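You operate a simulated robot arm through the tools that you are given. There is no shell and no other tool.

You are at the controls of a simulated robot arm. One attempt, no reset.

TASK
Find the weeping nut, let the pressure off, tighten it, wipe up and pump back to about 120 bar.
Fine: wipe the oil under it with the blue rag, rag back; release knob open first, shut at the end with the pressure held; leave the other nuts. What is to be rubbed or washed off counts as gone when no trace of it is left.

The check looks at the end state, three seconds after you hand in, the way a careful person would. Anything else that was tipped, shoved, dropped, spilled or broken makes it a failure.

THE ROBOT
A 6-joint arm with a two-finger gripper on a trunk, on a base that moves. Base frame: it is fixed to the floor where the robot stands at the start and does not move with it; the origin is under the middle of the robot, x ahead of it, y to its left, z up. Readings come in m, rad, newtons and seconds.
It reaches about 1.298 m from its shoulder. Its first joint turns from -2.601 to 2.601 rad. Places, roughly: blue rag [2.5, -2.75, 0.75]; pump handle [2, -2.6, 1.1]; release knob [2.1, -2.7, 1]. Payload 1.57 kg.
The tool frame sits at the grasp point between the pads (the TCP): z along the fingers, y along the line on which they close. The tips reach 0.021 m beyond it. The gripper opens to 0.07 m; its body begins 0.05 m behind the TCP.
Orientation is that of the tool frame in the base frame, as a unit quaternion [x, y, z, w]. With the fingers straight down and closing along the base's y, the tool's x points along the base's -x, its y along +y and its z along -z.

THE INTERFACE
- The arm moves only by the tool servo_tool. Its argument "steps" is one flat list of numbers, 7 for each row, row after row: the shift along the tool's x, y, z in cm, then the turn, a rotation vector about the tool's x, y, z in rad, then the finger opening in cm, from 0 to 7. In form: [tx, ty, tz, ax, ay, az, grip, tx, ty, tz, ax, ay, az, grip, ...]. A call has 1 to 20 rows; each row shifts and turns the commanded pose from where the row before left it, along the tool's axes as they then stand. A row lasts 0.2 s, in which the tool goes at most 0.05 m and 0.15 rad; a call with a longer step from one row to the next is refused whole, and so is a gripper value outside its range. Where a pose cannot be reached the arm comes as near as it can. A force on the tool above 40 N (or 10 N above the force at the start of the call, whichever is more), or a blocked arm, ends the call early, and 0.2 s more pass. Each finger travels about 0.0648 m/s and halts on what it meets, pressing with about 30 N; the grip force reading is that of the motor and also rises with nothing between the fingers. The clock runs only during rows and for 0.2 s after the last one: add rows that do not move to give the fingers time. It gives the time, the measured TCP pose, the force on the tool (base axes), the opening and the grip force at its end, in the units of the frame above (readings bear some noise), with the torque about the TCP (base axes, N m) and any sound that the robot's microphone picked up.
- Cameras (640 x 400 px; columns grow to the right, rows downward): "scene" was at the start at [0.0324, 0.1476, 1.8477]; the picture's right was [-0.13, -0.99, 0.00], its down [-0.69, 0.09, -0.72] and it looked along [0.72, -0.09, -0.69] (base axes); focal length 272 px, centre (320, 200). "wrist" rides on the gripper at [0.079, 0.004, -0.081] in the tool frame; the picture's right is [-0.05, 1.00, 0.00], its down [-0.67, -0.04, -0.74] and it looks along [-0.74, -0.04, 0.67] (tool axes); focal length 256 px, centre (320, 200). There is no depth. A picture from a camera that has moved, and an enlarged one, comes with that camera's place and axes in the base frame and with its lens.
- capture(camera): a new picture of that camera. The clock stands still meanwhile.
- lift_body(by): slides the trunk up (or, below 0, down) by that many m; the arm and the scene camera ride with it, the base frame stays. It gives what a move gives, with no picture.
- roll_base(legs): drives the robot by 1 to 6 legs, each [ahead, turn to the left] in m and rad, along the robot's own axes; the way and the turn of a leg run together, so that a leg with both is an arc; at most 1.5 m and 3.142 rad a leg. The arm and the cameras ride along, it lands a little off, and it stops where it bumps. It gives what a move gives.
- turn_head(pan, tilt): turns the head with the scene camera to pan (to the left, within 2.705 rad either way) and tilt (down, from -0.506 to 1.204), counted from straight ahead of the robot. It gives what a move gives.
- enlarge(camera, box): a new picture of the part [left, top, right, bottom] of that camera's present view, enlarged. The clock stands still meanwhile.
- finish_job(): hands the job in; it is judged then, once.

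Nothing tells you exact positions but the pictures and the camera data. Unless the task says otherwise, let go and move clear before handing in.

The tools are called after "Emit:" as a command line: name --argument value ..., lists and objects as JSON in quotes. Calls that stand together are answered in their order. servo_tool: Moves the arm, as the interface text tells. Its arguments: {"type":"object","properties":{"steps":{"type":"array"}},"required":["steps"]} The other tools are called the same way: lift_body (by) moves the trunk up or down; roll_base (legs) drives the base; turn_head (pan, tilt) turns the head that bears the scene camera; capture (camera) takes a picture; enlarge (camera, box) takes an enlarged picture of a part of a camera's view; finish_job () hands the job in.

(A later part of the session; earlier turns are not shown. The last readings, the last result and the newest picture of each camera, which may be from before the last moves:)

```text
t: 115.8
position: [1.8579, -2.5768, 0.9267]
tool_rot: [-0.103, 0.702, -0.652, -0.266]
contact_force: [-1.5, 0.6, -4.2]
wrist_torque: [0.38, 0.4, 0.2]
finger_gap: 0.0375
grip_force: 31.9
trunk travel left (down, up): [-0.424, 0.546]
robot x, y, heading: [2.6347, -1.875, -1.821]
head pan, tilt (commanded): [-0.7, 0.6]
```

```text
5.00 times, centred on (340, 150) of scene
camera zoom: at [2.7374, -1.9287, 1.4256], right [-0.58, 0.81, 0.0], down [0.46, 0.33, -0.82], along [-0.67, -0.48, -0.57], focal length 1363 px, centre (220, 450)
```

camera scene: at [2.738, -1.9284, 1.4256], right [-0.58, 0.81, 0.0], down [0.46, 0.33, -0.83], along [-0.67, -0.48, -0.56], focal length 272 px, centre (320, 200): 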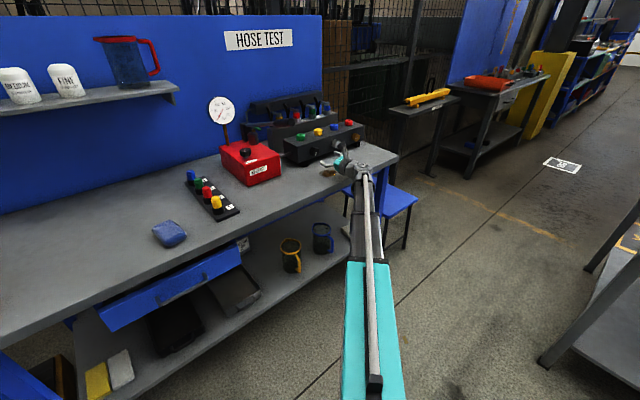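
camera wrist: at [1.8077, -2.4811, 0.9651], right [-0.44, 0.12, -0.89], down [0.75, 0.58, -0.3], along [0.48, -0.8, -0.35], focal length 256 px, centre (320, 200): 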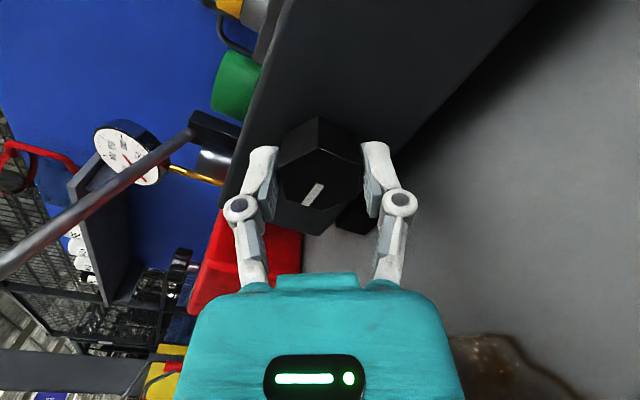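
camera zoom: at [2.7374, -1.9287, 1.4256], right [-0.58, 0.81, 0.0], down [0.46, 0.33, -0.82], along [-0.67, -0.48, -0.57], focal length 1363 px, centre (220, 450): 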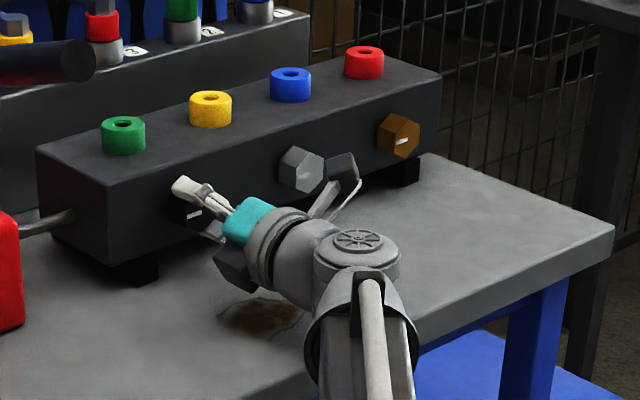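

The mark is now level and a resisting torque of about 0.5 N·m has appeared – the nut is seating. I'll press a bit further to make it tight.

Emit:
servo_tool --steps '[0, 0, 0, 0, 0, 0.06, 2.5, 0, 0, 0, 0, 0, 0, 2.5]'

Emit:
servo_tool --steps '[0, 0, 0, 0, 0, 0.06, 2.5, 0, 0, 0, 0, 0, 0, 2.5, 0, 0, 0, 0, 0, 0, 2.5]'

Emit:
capture --camera "wrist"

Emit:
enlarge --camera "scene" --box '[310, 120, 380, 170]'

```text
t: 116.4
position: [1.8574, -2.5762, 0.9273]
tool_rot: [-0.08, 0.705, -0.66, -0.246]
contact_force: [-3.8, 1.3, -3.5]
wrist_torque: [0.22, 0.39, -0.06]
finger_gap: 0.0378
grip_force: 32.2
trunk travel left (down, up): [-0.424, 0.546]
robot x, y, heading: [2.6386, -1.8787, -1.823]
head pan, tilt (commanded): [-0.7, 0.6]
```

```text
t: 117.2
position: [1.8573, -2.5764, 0.9265]
tool_rot: [-0.059, 0.707, -0.668, -0.226]
contact_force: [-3.7, 3.2, -6.6]
wrist_torque: [0.26, 0.28, -0.07]
finger_gap: 0.0377
grip_force: 31.5
trunk travel left (down, up): [-0.424, 0.546]
robot x, y, heading: [2.6345, -1.877, -1.825]
head pan, tilt (commanded): [-0.7, 0.6]
```

```text
taken
camera wrist: at [1.8035, -2.48, 0.9563], right [-0.34, 0.09, -0.94], down [0.79, 0.57, -0.23], along [0.52, -0.81, -0.26], focal length 256 px, centre (320, 200)
```

wrist: 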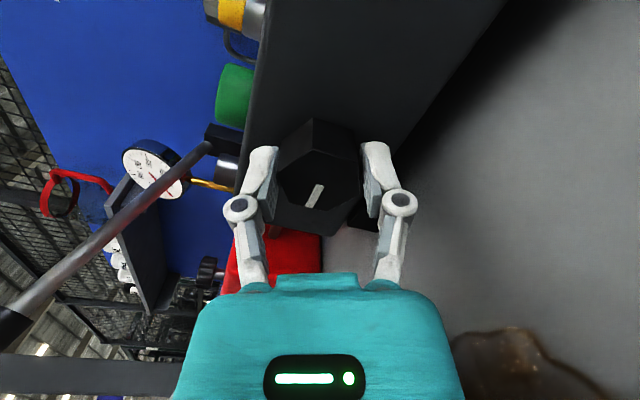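

```text
8.00 times, centred on (345, 145) of scene
camera zoom: at [2.7371, -1.9285, 1.4256], right [-0.58, 0.81, 0.0], down [0.46, 0.33, -0.82], along [-0.67, -0.48, -0.57], focal length 2180 px, centre (120, 640)
```

zoom: 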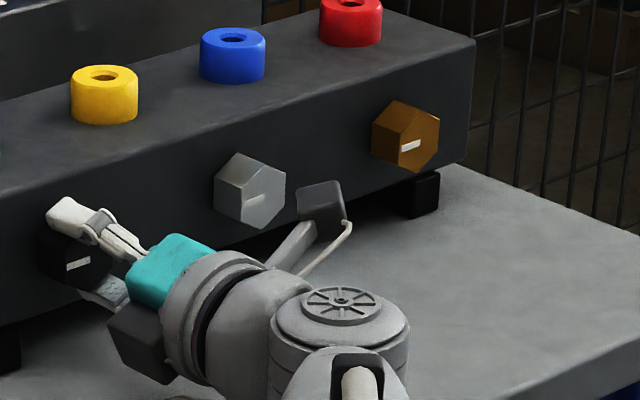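

The mark now matches the slope of the other two marks and the grip begins to slip slightly, so the nut has reached its stop. Checking close up.

Emit:
enlarge --camera "wrist" --box '[260, 110, 380, 240]'

Emit:
servo_tool --steps '[0, 0, 0, 0, 0, 0.08, 2, 0, 0, 0, 0, 0, 0, 2]'

Emit:
enlarge --camera "wrist" --box '[260, 110, 380, 240]'

```text
3.08 times, centred on (320, 175) of wrist
camera zoom: at [1.8035, -2.48, 0.9563], right [-0.34, 0.09, -0.94], down [0.79, 0.57, -0.23], along [0.52, -0.81, -0.26], focal length 788 px, centre (320, 277)
```

zoom: 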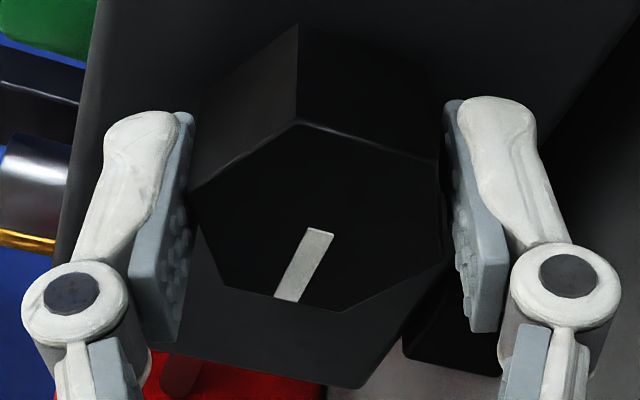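

```text
t: 117.8
position: [1.8567, -2.5766, 0.9272]
tool_rot: [-0.031, 0.709, -0.676, -0.2]
contact_force: [-3.7, 4.6, -7.4]
wrist_torque: [0.21, 0.26, -0.12]
finger_gap: 0.0377
grip_force: 32.0
trunk travel left (down, up): [-0.424, 0.546]
robot x, y, heading: [2.6396, -1.8807, -1.822]
head pan, tilt (commanded): [-0.7, 0.6]
```

```text
3.08 times, centred on (320, 175) of wrist
camera zoom: at [1.8016, -2.4797, 0.9501], right [-0.26, 0.07, -0.96], down [0.8, 0.57, -0.18], along [0.54, -0.82, -0.21], focal length 788 px, centre (320, 277)
```

zoom: 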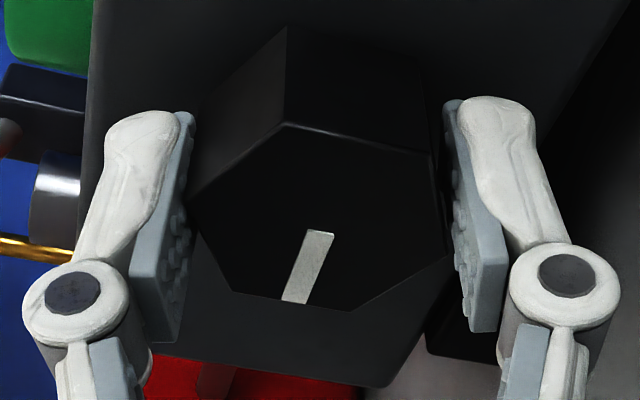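

The nut no longer turns with the gripper and its mark points level to the left like the others: it is tight. Opening slightly and backing straight off.

Emit:
servo_tool --steps '[0, 0, 0, 0, 0, 0, 3.5, 0, 0, 0, 0, 0, 0, 5, 0, 0, 0, 0, 0, 0, 5.2, 0, 0, 0, 0, 0, 0, 5.2, 0, 0, -2, 0, 0, 0, 5.2, 0, 0, -4, 0, 0, 0, 5.2, 0, 0, -4, 0, 0, 0, 5.2, 0, 0, -4, 0, 0, 0, 5.2, 0, 0, -4, 0, 0, 0, 5.2, 0, 0, -4, 0, 0, 0, 5.2]'

Emit:
lift_body --by 0.25

Emit:
servo_tool --steps '[0, 0, 0, 0, 0, -0.15, 7, 0, 0, 0, 0, 0, -0.15, 7, 0, 0, 0, 0, 0, -0.15, 7, 0, 0, 0, 0, 0, -0.15, 7, 0, 0, 0, 0, 0, -0.15, 7, 0, 0, 0, 0, 0, -0.15, 7, 0, 0, 0, 0, 0, -0.15, 7, 0, 0, 0, 0, 0, -0.15, 7, 0, 0, 0, 0, 0, 0, 7]'

Emit:
capture --camera "wrist"

```text
t: 120.0
position: [1.911, -2.3631, 0.9277]
tool_rot: [-0.031, 0.707, -0.678, -0.199]
contact_force: [1.0, -0.4, -0.7]
wrist_torque: [-0.01, -0.02, 0.0]
finger_gap: 0.0522
grip_force: 0.1
trunk travel left (down, up): [-0.424, 0.546]
robot x, y, heading: [2.6368, -1.8741, -1.822]
head pan, tilt (commanded): [-0.7, 0.6]
```

```text
t: 122.6
position: [1.9111, -2.3633, 1.1769]
tool_rot: [-0.032, 0.707, -0.678, -0.2]
contact_force: [0.1, 0.0, 0.3]
wrist_torque: [0.02, 0.02, -0.02]
finger_gap: 0.0521
grip_force: 0.0
trunk travel left (down, up): [-0.674, 0.296]
robot x, y, heading: [2.6347, -1.8759, -1.824]
head pan, tilt (commanded): [-0.7, 0.6]
```

```text
t: 124.6
position: [1.9101, -2.3644, 1.1779]
tool_rot: [-0.426, 0.566, -0.446, -0.547]
contact_force: [-1.0, 0.3, -0.6]
wrist_torque: [0.02, 0.0, -0.03]
finger_gap: 0.07
grip_force: 0.1
trunk travel left (down, up): [-0.674, 0.296]
robot x, y, heading: [2.6363, -1.8761, -1.82]
head pan, tilt (commanded): [-0.7, 0.6]
```

```text
taken
camera wrist: at [1.9221, -2.2834, 1.2585], right [-0.97, 0.24, -0.09], down [0.24, 0.71, -0.66], along [-0.09, -0.66, -0.74], focal length 256 px, centre (320, 200)
```

wrist: 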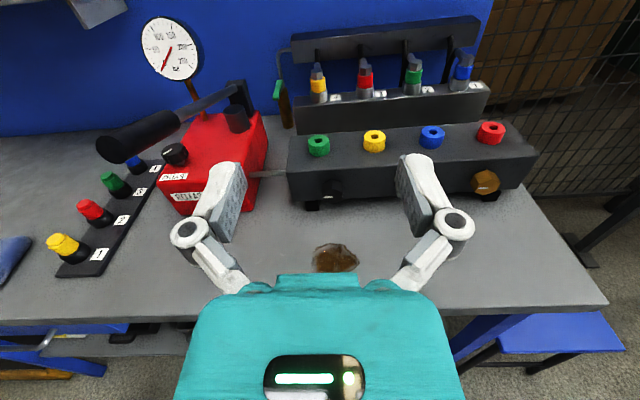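

Everything on the bench stands as before. Next the rag: I'll raise the trunk, swing the gripper back to pointing down, and travel over to the rag at height.

Emit:
lift_body --by 0.26

Emit:
servo_tool --steps '[0, 0, 0, 0, 0, -0.039, 7, -2.85, 0, 0, 0, -0.15, 0, 7, -2.85, 0, 0, 0, -0.15, 0, 7, -2.85, 0, 0, 0, -0.15, 0, 7, -2.85, 0, 0, 0, -0.15, 0, 7, -2.85, 0, 0, 0, -0.15, 0, 7, -2.85, 0, 0, 0, -0.15, 0, 7, -2.85, 0, 0, 0, -0.15, 0, 7, -2.85, 0, 0, 0, -0.15, 0, 7, -2.85, 0, 0, 0, -0.15, 0, 7, -2.85, 0, 0, 0, -0.15, 0, 7, -1.35, 0, 0, 0, -0.071, 0, 7, 0, 0, 0, 0, 0, 0, 7]'

Emit:
capture --camera "scene"

```text
t: 127.3
position: [1.9106, -2.3644, 1.4367]
tool_rot: [-0.425, 0.567, -0.446, -0.547]
contact_force: [0.1, -0.4, 0.6]
wrist_torque: [0.01, 0.03, 0.03]
finger_gap: 0.0703
grip_force: 0.2
trunk travel left (down, up): [-0.934, 0.036]
robot x, y, heading: [2.636, -1.8802, -1.819]
head pan, tilt (commanded): [-0.7, 0.6]
```

```text
t: 130.1
position: [1.9514, -2.1923, 1.2528]
tool_rot: [-0.616, 0.788, 0.001, 0.003]
contact_force: [-0.1, 0.0, -0.7]
wrist_torque: [-0.02, 0.02, -0.02]
finger_gap: 0.07
grip_force: 0.1
out of reach, approached as far as the arm can: row 3, 6, 9, 11
trunk travel left (down, up): [-0.934, 0.036]
robot x, y, heading: [2.6356, -1.8786, -1.822]
head pan, tilt (commanded): [-0.7, 0.6]
```

```text
taken
camera scene: at [2.738, -1.9283, 1.9356], right [-0.58, 0.81, 0.0], down [0.46, 0.33, -0.83], along [-0.67, -0.48, -0.56], focal length 272 px, centre (320, 200)
```

scene: 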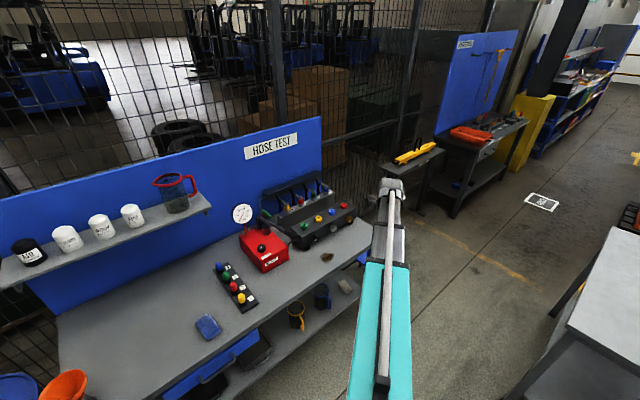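

The tool points down again. I'll rotate it so the camera is on the robot side and the fingers match the rag's short side, then swing over toward the rag.

Emit:
servo_tool --steps '[0, 0, 0, 0, 0, -0.148, 7, 0, 0, 0, 0, 0, -0.148, 7, 0, 0, 0, 0, 0, -0.148, 7, 0, 0, 0, 0, 0, -0.148, 7, 0, 0, 0, 0, 0, -0.148, 7, 0, 0, 0, 0, 0, -0.148, 7, 0, 0, 0, 0, 0, -0.148, 7, 0, 0, 0, 0, 0, -0.148, 7, 0, 0, 0, 0, 0, -0.148, 7, 0, 0, 0, 0, 0, -0.148, 7, 0, 0, 0, 0, 0, -0.148, 7, 0, 0, 0, 0, 0, -0.148, 7, 0, 0, 0, 0, 0, -0.148, 7, 0, 0, 0, 0, 0, -0.148, 7, 0, 0, 0, 0, 0, -0.148, 7, 0, 0, 0, 0, 0, -0.148, 7, 0, 0, 0, 0, 0, -0.148, 7, 0, 0, 0, 0, 0, -0.148, 7, 0, 0, 0, 0, 0, -0.148, 7, 0, 0, 0, 0, 0, -0.148, 7]'

Emit:
servo_tool --steps '[0, 0, 0, 0, 0, -0.148, 7, 0, 0, 0, 0, 0, -0.148, 7, 0, 0, 0, 0, 0, -0.148, 7, 0, 0, 0, 0, 0, 0, 7]'

```text
t: 134.3
position: [1.9522, -2.1937, 1.251]
tool_rot: [0.84, 0.543, 0.001, 0.0]
contact_force: [0.0, -1.3, -0.3]
wrist_torque: [0.01, -0.04, -0.01]
finger_gap: 0.0702
grip_force: 0.1
trunk travel left (down, up): [-0.934, 0.036]
robot x, y, heading: [2.6359, -1.8768, -1.821]
head pan, tilt (commanded): [-0.7, 0.6]
```

```text
t: 135.3
position: [1.9528, -2.1926, 1.2528]
tool_rot: [0.699, 0.716, 0.002, 0.0]
contact_force: [-0.3, -0.7, 0.4]
wrist_torque: [-0.04, -0.01, -0.01]
finger_gap: 0.07
grip_force: 0.1
trunk travel left (down, up): [-0.934, 0.036]
robot x, y, heading: [2.6393, -1.8757, -1.823]
head pan, tilt (commanded): [-0.7, 0.6]
```

Orientation is right (tool x toward +y). Travelling above the bench edge toward the rag.

Emit:
servo_tool --steps '[-3.875, 2.37, 0, 0, 0, 0, 7, -3.875, 2.37, 0, 0, 0, 0, 7, -3.875, 2.37, 0, 0, 0, 0, 7, -3.875, 2.37, 0, 0, 0, 0, 7, -3.875, 2.37, 0, 0, 0, 0, 7, -3.875, 2.37, 0, 0, 0, 0, 7, -1.79, 4.17, 0, 0, 0, 0, 7, -1.79, 4.17, 0, 0, 0, 0, 7, -1.79, 4.17, 0, 0, 0, 0, 7, -1.79, 4.17, 0, 0, 0, 0, 7, -1.79, 4.17, 0, 0, 0, 0, 7, -1.79, 4.17, 0, 0, 0, 0, 7, -1.79, 4.17, 0, 0, 0, 0, 7, -1.79, 4.17, 0, 0, 0, 0, 7, -1.79, 4.17, 0, 0, 0, 0, 7, 0, 0, 0, 0, 0, 0, 7]'

Emit:
capture --camera "wrist"

Emit:
turn_head --pan 0.0 --tilt 0.8

Emit:
capture --camera "scene"

```text
t: 138.7
position: [2.4774, -2.575, 1.2521]
tool_rot: [0.7, 0.714, 0.001, 0.0]
contact_force: [0.0, 0.3, 0.8]
wrist_torque: [-0.02, 0.01, 0.01]
finger_gap: 0.0701
grip_force: 0.1
trunk travel left (down, up): [-0.934, 0.036]
robot x, y, heading: [2.6373, -1.8756, -1.821]
head pan, tilt (commanded): [-0.7, 0.6]
```

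```text
taken
camera wrist: at [2.4801, -2.4972, 1.3351], right [1.0, -0.03, 0.0], down [-0.02, -0.67, 0.74], along [-0.02, -0.74, -0.67], focal length 256 px, centre (320, 200)
```

wrist: 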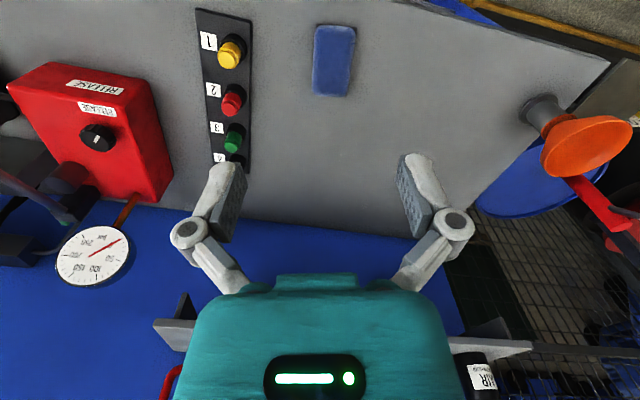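

```text
t: 139.7
position: [2.4782, -2.5765, 1.2521]
tool_rot: [0.7, 0.714, 0.001, -0.001]
contact_force: [0.4, 0.5, -0.9]
wrist_torque: [-0.01, -0.02, -0.03]
finger_gap: 0.0701
grip_force: 0.1
trunk travel left (down, up): [-0.934, 0.036]
robot x, y, heading: [2.6382, -1.8762, -1.816]
head pan, tilt (commanded): [0.0, 0.799]
```

```text
taken
camera scene: at [2.7899, -1.9552, 1.9187], right [-0.97, 0.25, 0.0], down [0.18, 0.69, -0.7], along [-0.17, -0.68, -0.72], focal length 272 px, centre (320, 200)
```

scene: 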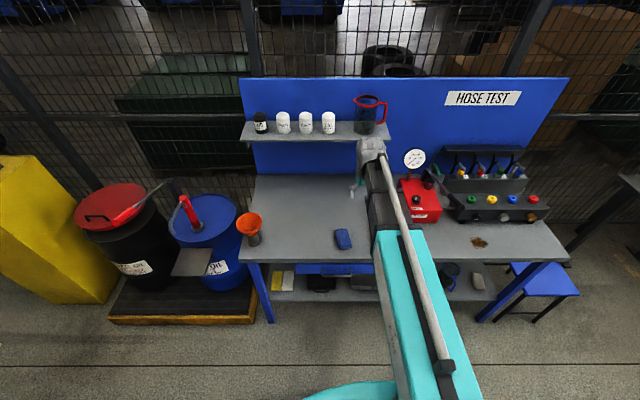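

The rag is clearly visible. Zooming in to measure it.

Emit:
enlarge --camera "wrist" --box '[270, 0, 400, 110]'

Emit:
enlarge --camera "scene" --box '[315, 215, 375, 265]'

```text
3.64 times, centred on (335, 55) of wrist
camera zoom: at [2.4799, -2.4973, 1.3351], right [1.0, -0.03, 0.0], down [-0.02, -0.67, 0.74], along [-0.02, -0.74, -0.67], focal length 931 px, centre (266, 727)
```

zoom: 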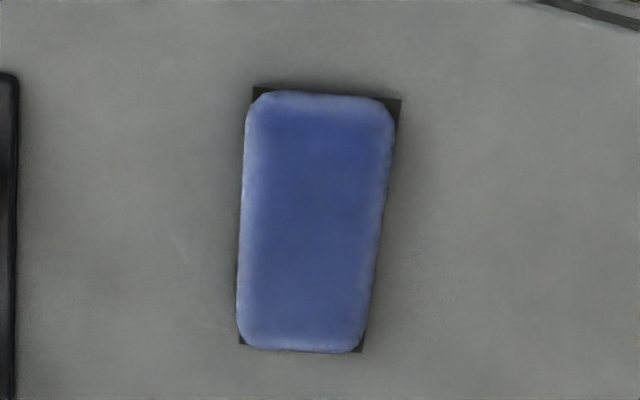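

```text
8.00 times, centred on (345, 240) of scene
camera zoom: at [2.7899, -1.9552, 1.9187], right [-0.97, 0.25, 0.0], down [0.18, 0.69, -0.7], along [-0.17, -0.68, -0.72], focal length 2180 px, centre (120, -120)
```

zoom: 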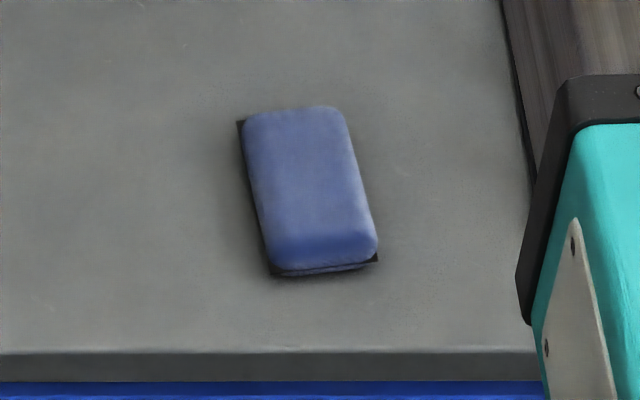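

The rag measures about 62 × 109 mm, centre (2.496, -2.665), long side turned about 6° from world y; a dark home patch lies under it. Centring over it and lowering to check the narrow finger clearance.

Emit:
servo_tool --steps '[-4.47, 0.8, 0, 0, 0, 0, 7, -4.47, 0.8, 0, 0, 0, 0, 7, 0, 0, 0, 0, 0, 0.117, 7, 0, 0, 0, 0, 0, 0, 7]'

Emit:
lift_body --by -0.25

Emit:
capture --camera "wrist"

```text
t: 140.7
position: [2.4957, -2.6652, 1.2514]
tool_rot: [0.741, 0.672, 0.002, 0.0]
contact_force: [0.3, -0.2, -0.2]
wrist_torque: [0.03, 0.01, 0.03]
finger_gap: 0.0702
grip_force: 0.0
trunk travel left (down, up): [-0.934, 0.036]
robot x, y, heading: [2.634, -1.8744, -1.82]
head pan, tilt (commanded): [0.0, 0.799]
```

```text
t: 143.3
position: [2.4947, -2.6641, 1.0036]
tool_rot: [0.74, 0.673, 0.002, -0.001]
contact_force: [-0.4, 0.0, 0.3]
wrist_torque: [0.01, 0.02, 0.02]
finger_gap: 0.0701
grip_force: 0.0
trunk travel left (down, up): [-0.684, 0.286]
robot x, y, heading: [2.6353, -1.8742, -1.819]
head pan, tilt (commanded): [0.0, 0.799]
```

```text
taken
camera wrist: at [2.5072, -2.5861, 1.0852], right [0.99, -0.15, 0.0], down [-0.1, -0.66, 0.74], along [-0.11, -0.73, -0.67], focal length 256 px, centre (320, 200)
```

wrist: 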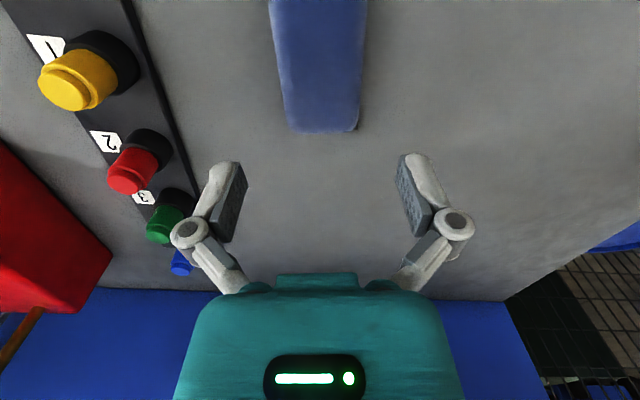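

Centre and angle agree within 2 mm and 2°. Small correction, then lower to just above the rag and look again.

Emit:
servo_tool --steps '[0, 0.2, 0, 0, 0, 0.025, 7, 0, 0, 0, 0, 0, 0, 7]'

Emit:
lift_body --by -0.08

Emit:
capture --camera "wrist"

Emit:
enlarge --camera "scene" --box '[290, 130, 400, 240]'

```text
t: 143.9
position: [2.4983, -2.6653, 1.0021]
tool_rot: [0.749, 0.663, 0.002, -0.001]
contact_force: [-0.7, -0.4, -0.5]
wrist_torque: [0.01, -0.01, 0.03]
finger_gap: 0.07
grip_force: 0.2
trunk travel left (down, up): [-0.684, 0.286]
robot x, y, heading: [2.6378, -1.8743, -1.819]
head pan, tilt (commanded): [0.0, 0.799]
```

```text
t: 145.1
position: [2.4977, -2.6647, 0.9227]
tool_rot: [0.748, 0.663, 0.001, 0.0]
contact_force: [0.0, -0.9, -0.1]
wrist_torque: [0.0, -0.04, 0.0]
finger_gap: 0.0699
grip_force: 0.0
trunk travel left (down, up): [-0.604, 0.366]
robot x, y, heading: [2.64, -1.877, -1.822]
head pan, tilt (commanded): [0.0, 0.799]
```

```text
taken
camera wrist: at [2.5109, -2.5864, 1.0052], right [0.98, -0.17, 0.0], down [-0.12, -0.66, 0.74], along [-0.13, -0.73, -0.67], focal length 256 px, centre (320, 200)
```

wrist: 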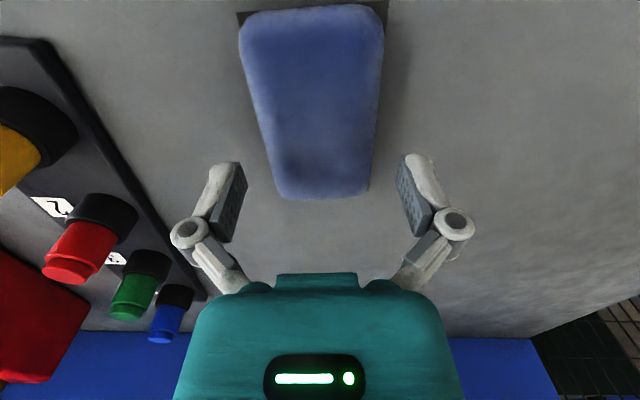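

```text
3.64 times, centred on (345, 185) of scene
camera zoom: at [2.79, -1.9551, 1.5887], right [-0.97, 0.25, 0.0], down [0.18, 0.69, -0.7], along [-0.17, -0.68, -0.72], focal length 991 px, centre (229, 254)
```

zoom: 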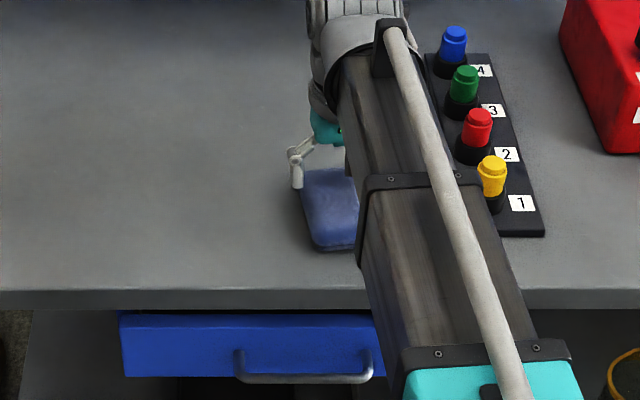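

Centred with about 4–5 mm to spare each side. Lowering the fingers alongside the rag.

Emit:
lift_body --by -0.025

Emit:
lift_body --by -0.01

Emit:
capture --camera "wrist"

```text
t: 145.8
position: [2.4979, -2.6651, 0.8973]
tool_rot: [0.749, 0.663, 0.002, 0.0]
contact_force: [-0.6, -0.2, -0.3]
wrist_torque: [0.04, -0.03, 0.03]
finger_gap: 0.0698
grip_force: 0.1
trunk travel left (down, up): [-0.579, 0.391]
robot x, y, heading: [2.6368, -1.8782, -1.813]
head pan, tilt (commanded): [0.0, 0.799]
```

```text
t: 146.4
position: [2.4984, -2.6649, 0.8885]
tool_rot: [0.748, 0.664, 0.002, 0.0]
contact_force: [0.0, 0.7, 0.2]
wrist_torque: [0.02, -0.03, 0.0]
finger_gap: 0.0699
grip_force: 0.0
trunk travel left (down, up): [-0.569, 0.401]
robot x, y, heading: [2.6362, -1.8822, -1.82]
head pan, tilt (commanded): [0.0, 0.799]
```

```text
taken
camera wrist: at [2.5109, -2.5864, 0.9701], right [0.98, -0.17, 0.0], down [-0.12, -0.66, 0.74], along [-0.13, -0.73, -0.67], focal length 256 px, centre (320, 200)
```

wrist: 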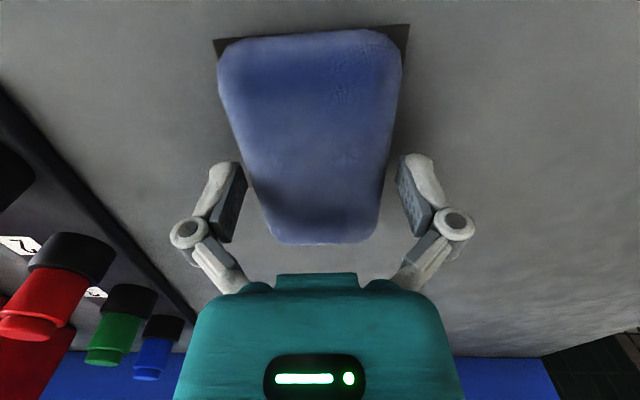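

The rag is between the pads. Lowering 3 mm more and closing gently.

Emit:
lift_body --by -0.003

Emit:
servo_tool --steps '[0, 0, 0, 0, 0, 0, 6.4, 0, 0, 0, 0, 0, 0, 6.0, 0, 0, 0, 0, 0, 0, 5.5, 0, 0, 0, 0, 0, 0, 5.0, 0, 0, 0, 0, 0, 0, 5.0]'

Emit:
capture --camera "wrist"

```text
t: 146.9
position: [2.4984, -2.6638, 0.8854]
tool_rot: [0.748, 0.664, 0.002, 0.0]
contact_force: [0.4, -0.2, 0.5]
wrist_torque: [-0.02, 0.0, -0.01]
finger_gap: 0.0702
grip_force: 0.1
trunk travel left (down, up): [-0.566, 0.404]
robot x, y, heading: [2.6397, -1.8788, -1.824]
head pan, tilt (commanded): [0.0, 0.799]
```

```text
t: 148.1
position: [2.4978, -2.6646, 0.8854]
tool_rot: [0.749, 0.663, 0.001, -0.001]
contact_force: [-0.8, -2.4, 8.4]
wrist_torque: [0.02, 0.01, 0.03]
finger_gap: 0.0643
grip_force: 30.2
trunk travel left (down, up): [-0.566, 0.404]
robot x, y, heading: [2.6368, -1.875, -1.822]
head pan, tilt (commanded): [0.0, 0.799]
```

```text
taken
camera wrist: at [2.5109, -2.5862, 0.9675], right [0.98, -0.17, 0.0], down [-0.12, -0.66, 0.74], along [-0.13, -0.73, -0.67], focal length 256 px, centre (320, 200)
```

wrist: 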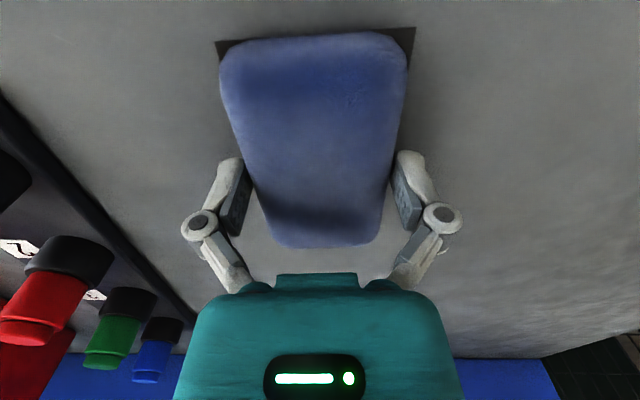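

Gripped at 64 mm; home pose noted as (2.498, -2.6647, z 0.885, same orientation). Lifting to see if it holds.

Emit:
lift_body --by 0.03

Emit:
capture --camera "wrist"

Emit:
lift_body --by 0.3

Emit:
capture --camera "wrist"

```text
t: 148.8
position: [2.4989, -2.6631, 0.9143]
tool_rot: [0.748, 0.663, 0.002, 0.0]
contact_force: [0.8, -0.9, -0.2]
wrist_torque: [-0.01, -0.03, 0.03]
finger_gap: 0.0642
grip_force: 29.4
trunk travel left (down, up): [-0.596, 0.374]
robot x, y, heading: [2.6386, -1.8762, -1.821]
head pan, tilt (commanded): [0.0, 0.799]
```

```text
taken
camera wrist: at [2.5109, -2.5866, 0.997], right [0.98, -0.17, 0.0], down [-0.12, -0.66, 0.74], along [-0.13, -0.73, -0.67], focal length 256 px, centre (320, 200)
```

wrist: 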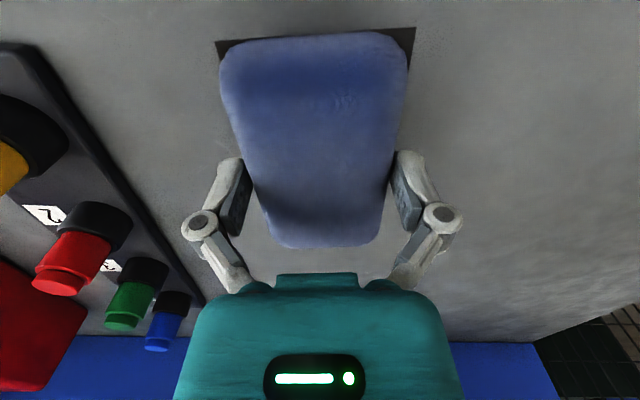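

```text
t: 151.8
position: [2.4983, -2.6644, 1.2147]
tool_rot: [0.748, 0.663, 0.002, -0.001]
contact_force: [-0.5, -0.3, -0.1]
wrist_torque: [-0.04, -0.03, -0.01]
finger_gap: 0.0643
grip_force: 30.5
trunk travel left (down, up): [-0.896, 0.074]
robot x, y, heading: [2.6361, -1.8753, -1.822]
head pan, tilt (commanded): [0.0, 0.799]
```

```text
taken
camera wrist: at [2.5109, -2.5866, 1.297], right [0.98, -0.17, 0.0], down [-0.12, -0.66, 0.74], along [-0.13, -0.73, -0.67], focal length 256 px, centre (320, 200)
```

wrist: 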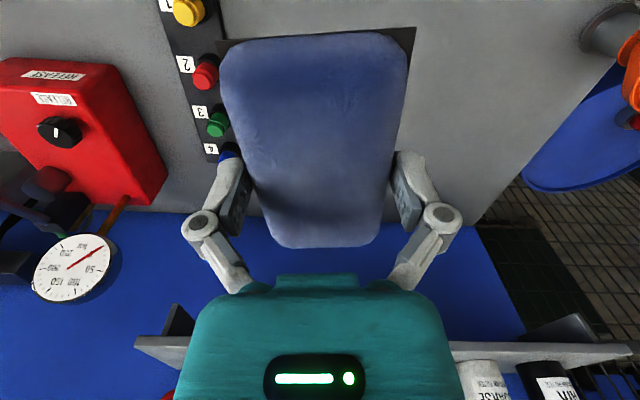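

The rag (its dark underside is part of it) is held firmly. I'll raise fully, align it with the bench, and carry it over to the oil patch at a safe height.

Emit:
lift_body --by 0.07

Emit:
servo_tool --steps '[0, 0, 0, 0, 0, 0.115, 5, 0.13, -4.92, 0, 0, 0, 0, 5, 0.13, -4.92, 0, 0, 0, 0, 5, 0.13, -4.92, 0, 0, 0, 0, 5, 0.13, -4.92, 0, 0, 0, 0, 5, 0.13, -4.92, 0, 0, 0, 0, 5, 0.13, -4.92, 0, 0, 0, 0, 5, 0.13, -4.92, 0, 0, 0, 0, 5, 0.13, -4.92, 0, 0, 0, 0, 5, 0.13, -4.92, 0, 0, 0, 0, 5, 0.13, -4.92, 0, 0, 0, 0, 5, 0.13, -4.92, 0, 0, 0, 0, 5, 0.13, -4.92, 0, 0, 0, 0, 5, 0.13, -4.92, 0, 0, 0, 0, 5, 0, 0, 0, 0, 0, 0, 5]'

Emit:
capture --camera "wrist"

Emit:
capture --camera "scene"

```text
t: 152.9
position: [2.4974, -2.6648, 1.2839]
tool_rot: [0.748, 0.663, 0.002, 0.0]
contact_force: [-0.4, -1.2, -0.6]
wrist_torque: [-0.01, 0.0, 0.02]
finger_gap: 0.0639
grip_force: 29.9
trunk travel left (down, up): [-0.966, 0.004]
robot x, y, heading: [2.6379, -1.879, -1.82]
head pan, tilt (commanded): [0.0, 0.799]
```

```text
t: 156.1
position: [1.88, -2.4965, 1.2847]
tool_rot: [0.785, 0.619, 0.002, -0.001]
contact_force: [0.1, -0.3, -0.5]
wrist_torque: [0.03, 0.0, 0.0]
finger_gap: 0.0639
grip_force: 29.6
trunk travel left (down, up): [-0.966, 0.004]
robot x, y, heading: [2.6345, -1.8771, -1.82]
head pan, tilt (commanded): [0.0, 0.799]
```

```text
taken
camera wrist: at [1.9029, -2.4213, 1.3673], right [0.96, -0.28, 0.0], down [-0.19, -0.64, 0.74], along [-0.21, -0.71, -0.67], focal length 256 px, centre (320, 200)
```

wrist: 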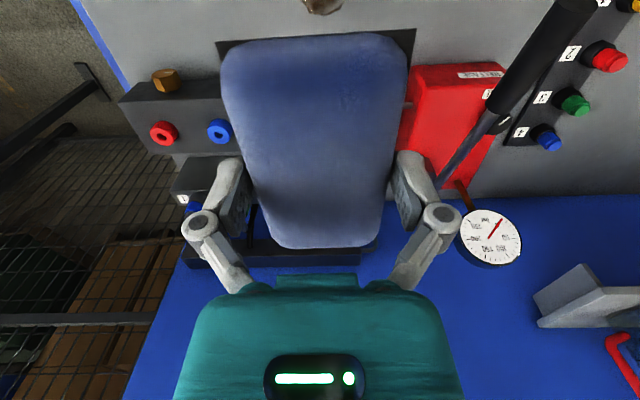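

```text
taken
camera scene: at [2.7906, -1.9553, 1.9507], right [-0.97, 0.25, 0.0], down [0.18, 0.69, -0.7], along [-0.17, -0.68, -0.72], focal length 272 px, centre (320, 200)
```

scene: 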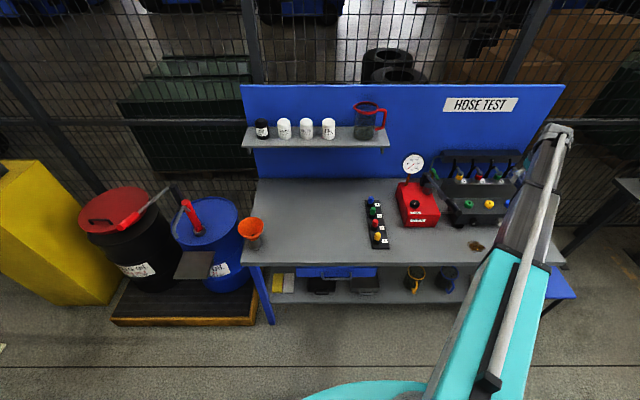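

The rag is right above the oil. Lowering in stages until it touches.

Emit:
lift_body --by -0.36

Emit:
capture --camera "wrist"

Emit:
lift_body --by -0.034

Emit:
capture --camera "wrist"

```text
t: 159.6
position: [1.88, -2.4964, 0.9253]
tool_rot: [0.785, 0.62, 0.002, -0.001]
contact_force: [0.1, 0.7, -0.2]
wrist_torque: [0.0, 0.01, 0.0]
finger_gap: 0.0641
grip_force: 30.0
trunk travel left (down, up): [-0.606, 0.364]
robot x, y, heading: [2.6381, -1.8818, -1.821]
head pan, tilt (commanded): [0.0, 0.799]
```

```text
taken
camera wrist: at [1.9025, -2.4213, 1.0071], right [0.96, -0.29, 0.0], down [-0.19, -0.64, 0.74], along [-0.21, -0.71, -0.67], focal length 256 px, centre (320, 200)
```

wrist: 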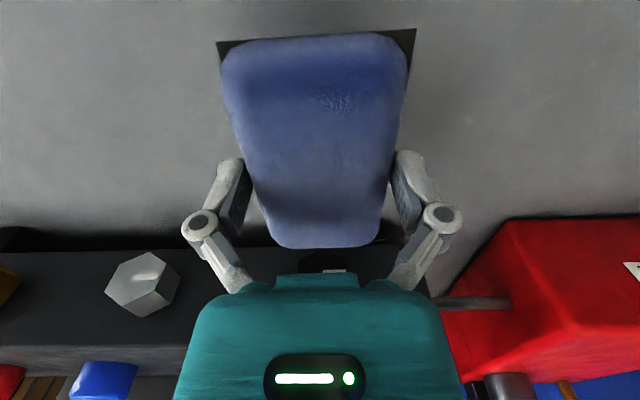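

```text
t: 160.4
position: [1.8806, -2.4968, 0.8902]
tool_rot: [0.785, 0.619, 0.001, 0.0]
contact_force: [0.5, -0.4, -0.4]
wrist_torque: [-0.03, -0.02, 0.01]
finger_gap: 0.0639
grip_force: 30.1
trunk travel left (down, up): [-0.572, 0.398]
robot x, y, heading: [2.6345, -1.8754, -1.822]
head pan, tilt (commanded): [0.0, 0.799]
```

```text
taken
camera wrist: at [1.9026, -2.4212, 0.9731], right [0.96, -0.29, 0.0], down [-0.19, -0.64, 0.74], along [-0.21, -0.71, -0.67], focal length 256 px, centre (320, 200)
```

wrist: 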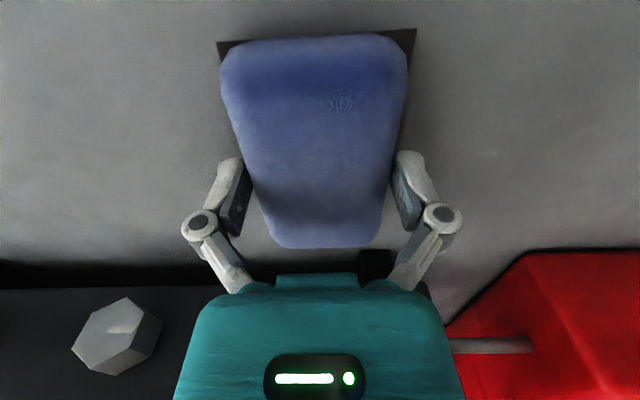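

Just above contact. Lowering a few millimetres to press lightly.

Emit:
lift_body --by -0.005

Emit:
lift_body --by -0.002

```text
t: 160.9
position: [1.8801, -2.4969, 0.8861]
tool_rot: [0.785, 0.619, 0.002, 0.0]
contact_force: [0.2, -0.2, -1.5]
wrist_torque: [-0.01, 0.0, -0.02]
finger_gap: 0.0643
grip_force: 30.0
trunk travel left (down, up): [-0.567, 0.403]
robot x, y, heading: [2.6364, -1.8767, -1.821]
head pan, tilt (commanded): [0.0, 0.799]
```

```text
t: 161.5
position: [1.8815, -2.4982, 0.8843]
tool_rot: [0.786, 0.619, 0.0, 0.0]
contact_force: [-4.8, -4.3, 17.4]
wrist_torque: [0.03, -0.02, 0.02]
finger_gap: 0.0641
grip_force: 29.7
trunk travel left (down, up): [-0.565, 0.405]
robot x, y, heading: [2.6354, -1.8751, -1.821]
head pan, tilt (commanded): [0.0, 0.799]
```

Pressing with 17 N. Wiping side to side across the whole patch.

Emit:
servo_tool --steps '[0, 1.8, 0, 0, 0, 0, 5, 0, 1.8, 0, 0, 0, 0, 5, 0, 1.8, 0, 0, 0, 0, 5, 0, -2, 0, 0, 0, 0, 5, 0, -2, 0, 0, 0, 0, 5, 0, -2, 0, 0, 0, 0, 5, 0, -2, 0, 0, 0, 0, 5, 0, -2, 0, 0, 0, 0, 5, 0, -2, 0, 0, 0, 0, 5, 0, 2, 0, 0, 0, 0, 5, 0, 2, 0, 0, 0, 0, 5, 0, 2, 0, 0, 0, 0, 5, 0, 2, 0, 0, 0, 0, 5, 0, 2, 0, 0, 0, 0, 5, 0, 1.6, 0, 0, 0, 0, 5]'

Emit:
capture --camera "wrist"

```text
t: 164.7
position: [1.9302, -2.5091, 0.8848]
tool_rot: [0.785, 0.62, 0.002, 0.0]
contact_force: [-2.3, 0.5, 12.7]
wrist_torque: [0.1, 0.3, 0.05]
finger_gap: 0.0643
grip_force: 30.3
trunk travel left (down, up): [-0.565, 0.405]
robot x, y, heading: [2.6341, -1.8747, -1.821]
head pan, tilt (commanded): [0.0, 0.799]
```

```text
taken
camera wrist: at [1.9521, -2.4325, 0.9671], right [0.96, -0.28, 0.0], down [-0.19, -0.64, 0.74], along [-0.21, -0.71, -0.67], focal length 256 px, centre (320, 200)
```

wrist: 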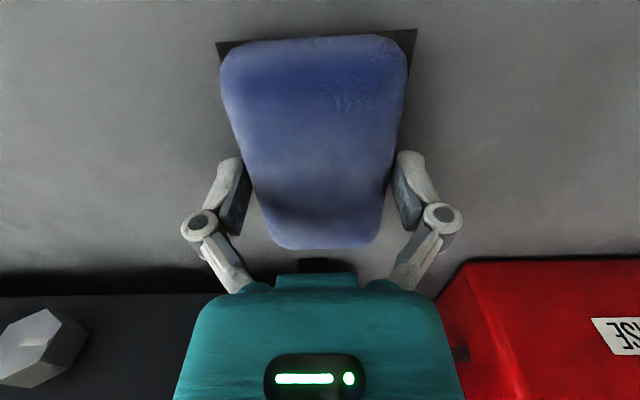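

Continuing with strokes offset toward and away from the robot to cover the whole patch with margin.

Emit:
servo_tool --steps '[1.3, 0, 0, 0, 0, 0, 5, 0, -2, 0, 0, 0, 0, 5, 0, -2, 0, 0, 0, 0, 5, 0, -2, 0, 0, 0, 0, 5, 0, -2, 0, 0, 0, 0, 5, 0, -2, 0, 0, 0, 0, 5, 0, -2, 0, 0, 0, 0, 5, -1.3, 0, 0, 0, 0, 0, 5, -1.0, 0, 0, 0, 0, 0, 5, 0, 2, 0, 0, 0, 0, 5, 0, 2, 0, 0, 0, 0, 5, 0, 2, 0, 0, 0, 0, 5, 0, 2, 0, 0, 0, 0, 5, 0, 2, 0, 0, 0, 0, 5, 0, 2, 0, 0, 0, 0, 5]'

Emit:
servo_tool --steps '[1.0, 0, 0, 0, 0, 0, 5, 0, -2, 0, 0, 0, 0, 5, 0, -2, 0, 0, 0, 0, 5, 0, -2, 0, 0, 0, 0, 5, 0, -2, 0, 0, 0, 0, 5, 0, -2, 0, 0, 0, 0, 5, 0, -2, 0, 0, 0, 0, 5, 0, 2, 0, 0, 0, 0, 5, 0, 2, 0, 0, 0, 0, 5, 0, 2, 0, 0, 0, 0, 5]'

Emit:
lift_body --by 0.36

Emit:
capture --camera "wrist"

Emit:
capture --camera "scene"

```text
t: 167.9
position: [1.9275, -2.5177, 0.8846]
tool_rot: [0.785, 0.62, 0.001, 0.0]
contact_force: [-0.8, 0.0, 9.6]
wrist_torque: [0.07, 0.16, 0.04]
finger_gap: 0.0639
grip_force: 29.6
trunk travel left (down, up): [-0.565, 0.405]
robot x, y, heading: [2.6307, -1.8746, -1.819]
head pan, tilt (commanded): [0.0, 0.799]
```

```text
t: 170.1
position: [1.8705, -2.495, 0.8842]
tool_rot: [0.785, 0.619, 0.002, 0.0]
contact_force: [-1.1, -1.5, 7.1]
wrist_torque: [0.07, 0.12, 0.05]
finger_gap: 0.0642
grip_force: 29.8
trunk travel left (down, up): [-0.565, 0.405]
robot x, y, heading: [2.6362, -1.8751, -1.821]
head pan, tilt (commanded): [0.0, 0.799]
```

```text
t: 173.6
position: [1.8698, -2.4952, 1.2428]
tool_rot: [0.786, 0.619, 0.002, -0.001]
contact_force: [-0.3, 0.3, -0.4]
wrist_torque: [-0.05, -0.03, 0.0]
finger_gap: 0.064
grip_force: 29.8
trunk travel left (down, up): [-0.925, 0.045]
robot x, y, heading: [2.6357, -1.8764, -1.821]
head pan, tilt (commanded): [0.0, 0.799]
```

```text
taken
camera wrist: at [1.8919, -2.4191, 1.326], right [0.96, -0.29, 0.0], down [-0.19, -0.64, 0.74], along [-0.21, -0.71, -0.67], focal length 256 px, centre (320, 200)
```

wrist: 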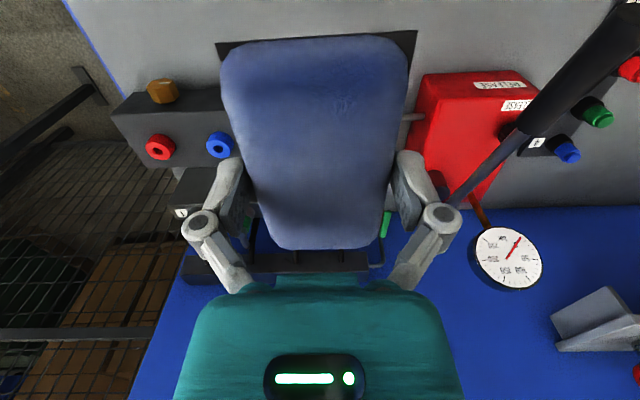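

```text
taken
camera scene: at [2.7898, -1.9553, 1.9097], right [-0.97, 0.25, 0.0], down [0.18, 0.69, -0.7], along [-0.17, -0.68, -0.72], focal length 272 px, centre (320, 200)
```

scene: 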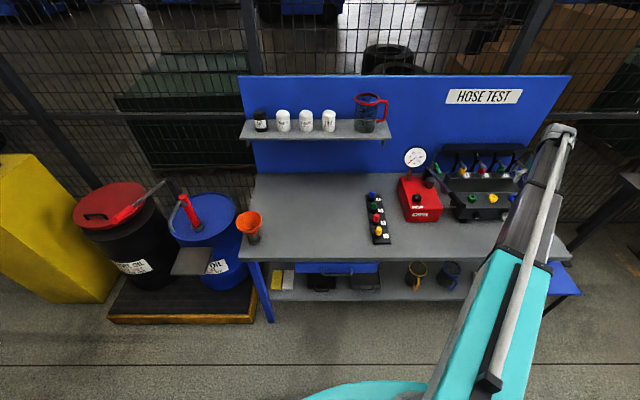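

The patch seems gone; zooming into the spot to be sure no trace is left.

Emit:
enlarge --camera "scene" --box '[440, 210, 520, 270]'

Emit:
enlarge --camera "scene" --box '[395, 140, 445, 225]'

```text
6.67 times, centred on (480, 240) of scene
camera zoom: at [2.7898, -1.9553, 1.9097], right [-0.97, 0.25, 0.0], down [0.18, 0.69, -0.7], along [-0.17, -0.68, -0.72], focal length 1817 px, centre (-747, -67)
```

zoom: 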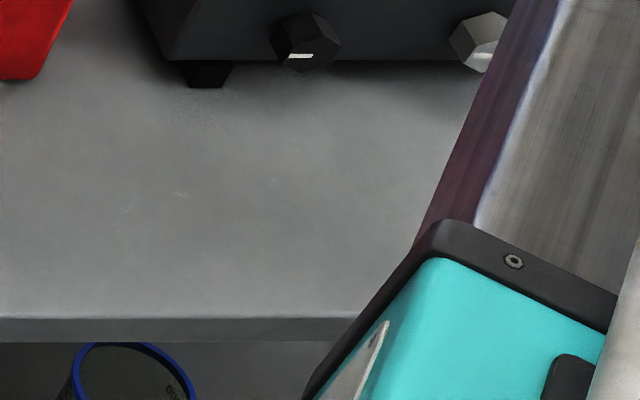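

```text
4.71 times, centred on (420, 182) of scene
camera zoom: at [2.7898, -1.9553, 1.9097], right [-0.97, 0.25, 0.0], down [0.18, 0.69, -0.7], along [-0.17, -0.68, -0.72], focal length 1282 px, centre (-151, 282)
```

zoom: 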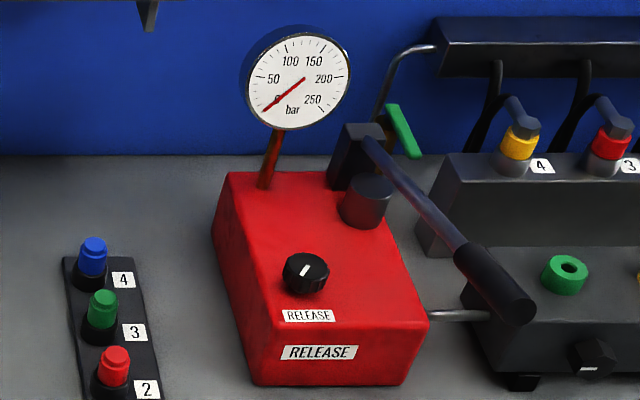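

The bench under the nut is clean. Carrying the rag back to its place at height.

Emit:
servo_tool --steps '[-0.129, 4.646, 0, 0, 0, 0, 5, -0.129, 4.646, 0, 0, 0, 0, 5, -0.129, 4.646, 0, 0, 0, 0, 5, -0.129, 4.646, 0, 0, 0, 0, 5, -0.129, 4.646, 0, 0, 0, 0, 5, -0.129, 4.646, 0, 0, 0, 0, 5, -0.129, 4.646, 0, 0, 0, 0, 5, -0.129, 4.646, 0, 0, 0, 0, 5, -0.129, 4.646, 0, 0, 0, 0, 5, -0.129, 4.646, 0, 0, 0, 0, 5, -0.129, 4.646, 0, 0, 0, 0, 5, -0.129, 4.646, 0, 0, 0, 0, 5, -0.129, 4.646, 0, 0, 0, 0, 5, -0.129, 4.646, 0, 0, 0, 0, 5, 0, 0, 0, 0, 0, -0.1138, 5, 0, 0, 0, 0, 0, 0, 5]'

Emit:
capture --camera "scene"

```text
t: 177.0
position: [2.501, -2.6655, 1.2434]
tool_rot: [0.749, 0.663, 0.001, 0.0]
contact_force: [0.1, 0.4, -0.1]
wrist_torque: [-0.01, 0.0, 0.03]
finger_gap: 0.0639
grip_force: 29.6
out of reach, approached as far as the arm can: row 4
trunk travel left (down, up): [-0.925, 0.045]
robot x, y, heading: [2.6339, -1.8745, -1.821]
head pan, tilt (commanded): [0.0, 0.799]
```

```text
taken
camera scene: at [2.7899, -1.9553, 1.9097], right [-0.97, 0.25, 0.0], down [0.18, 0.69, -0.7], along [-0.17, -0.68, -0.72], focal length 272 px, centre (320, 200)
```

scene: 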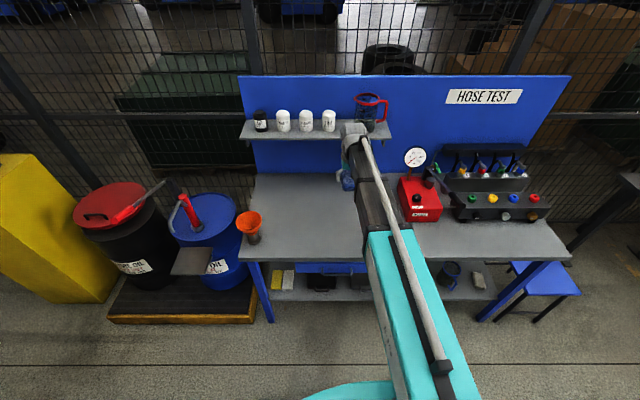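

Over the rag's home. First a check of the wiped area, now fully uncovered, then lower the rag.

Emit:
enlarge --camera "scene" --box '[435, 205, 535, 270]'

Emit:
servo_tool --steps '[0.04, -0.3, 0, 0, 0, 0, 5, 0, 0, 0, 0, 0, 0, 5]'

Emit:
lift_body --by -0.345

Emit:
capture --camera "wrist"

```text
6.15 times, centred on (485, 238) of scene
camera zoom: at [2.7899, -1.9553, 1.9097], right [-0.97, 0.25, 0.0], down [0.18, 0.69, -0.7], along [-0.17, -0.68, -0.72], focal length 1677 px, centre (-695, -31)
```

zoom: 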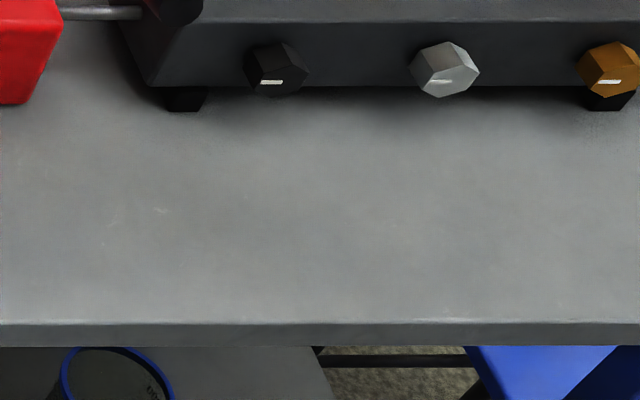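

```text
t: 177.6
position: [2.497, -2.6641, 1.2432]
tool_rot: [0.749, 0.662, 0.002, 0.0]
contact_force: [-0.2, 0.0, -0.4]
wrist_torque: [0.01, -0.01, 0.01]
finger_gap: 0.0642
grip_force: 29.8
trunk travel left (down, up): [-0.925, 0.045]
robot x, y, heading: [2.6387, -1.8779, -1.821]
head pan, tilt (commanded): [0.0, 0.799]
```

```text
t: 180.9
position: [2.4979, -2.6646, 0.8991]
tool_rot: [0.749, 0.662, 0.003, -0.001]
contact_force: [0.2, -0.9, -0.3]
wrist_torque: [-0.01, 0.02, -0.02]
finger_gap: 0.0641
grip_force: 30.2
trunk travel left (down, up): [-0.58, 0.39]
robot x, y, heading: [2.6388, -1.8735, -1.819]
head pan, tilt (commanded): [0.0, 0.799]
```

```text
taken
camera wrist: at [2.511, -2.5865, 0.9811], right [0.98, -0.17, 0.0], down [-0.12, -0.66, 0.74], along [-0.13, -0.73, -0.67], focal length 256 px, centre (320, 200)
```

wrist: 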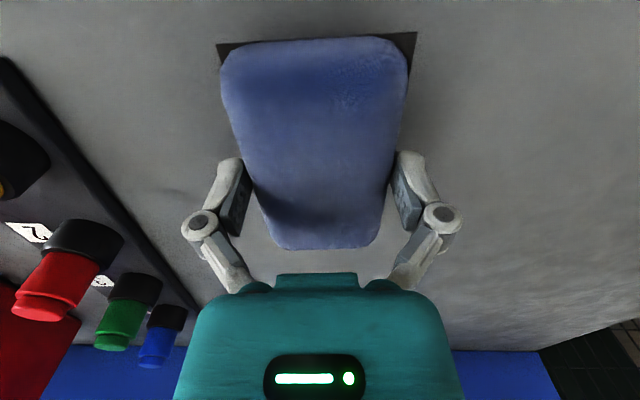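

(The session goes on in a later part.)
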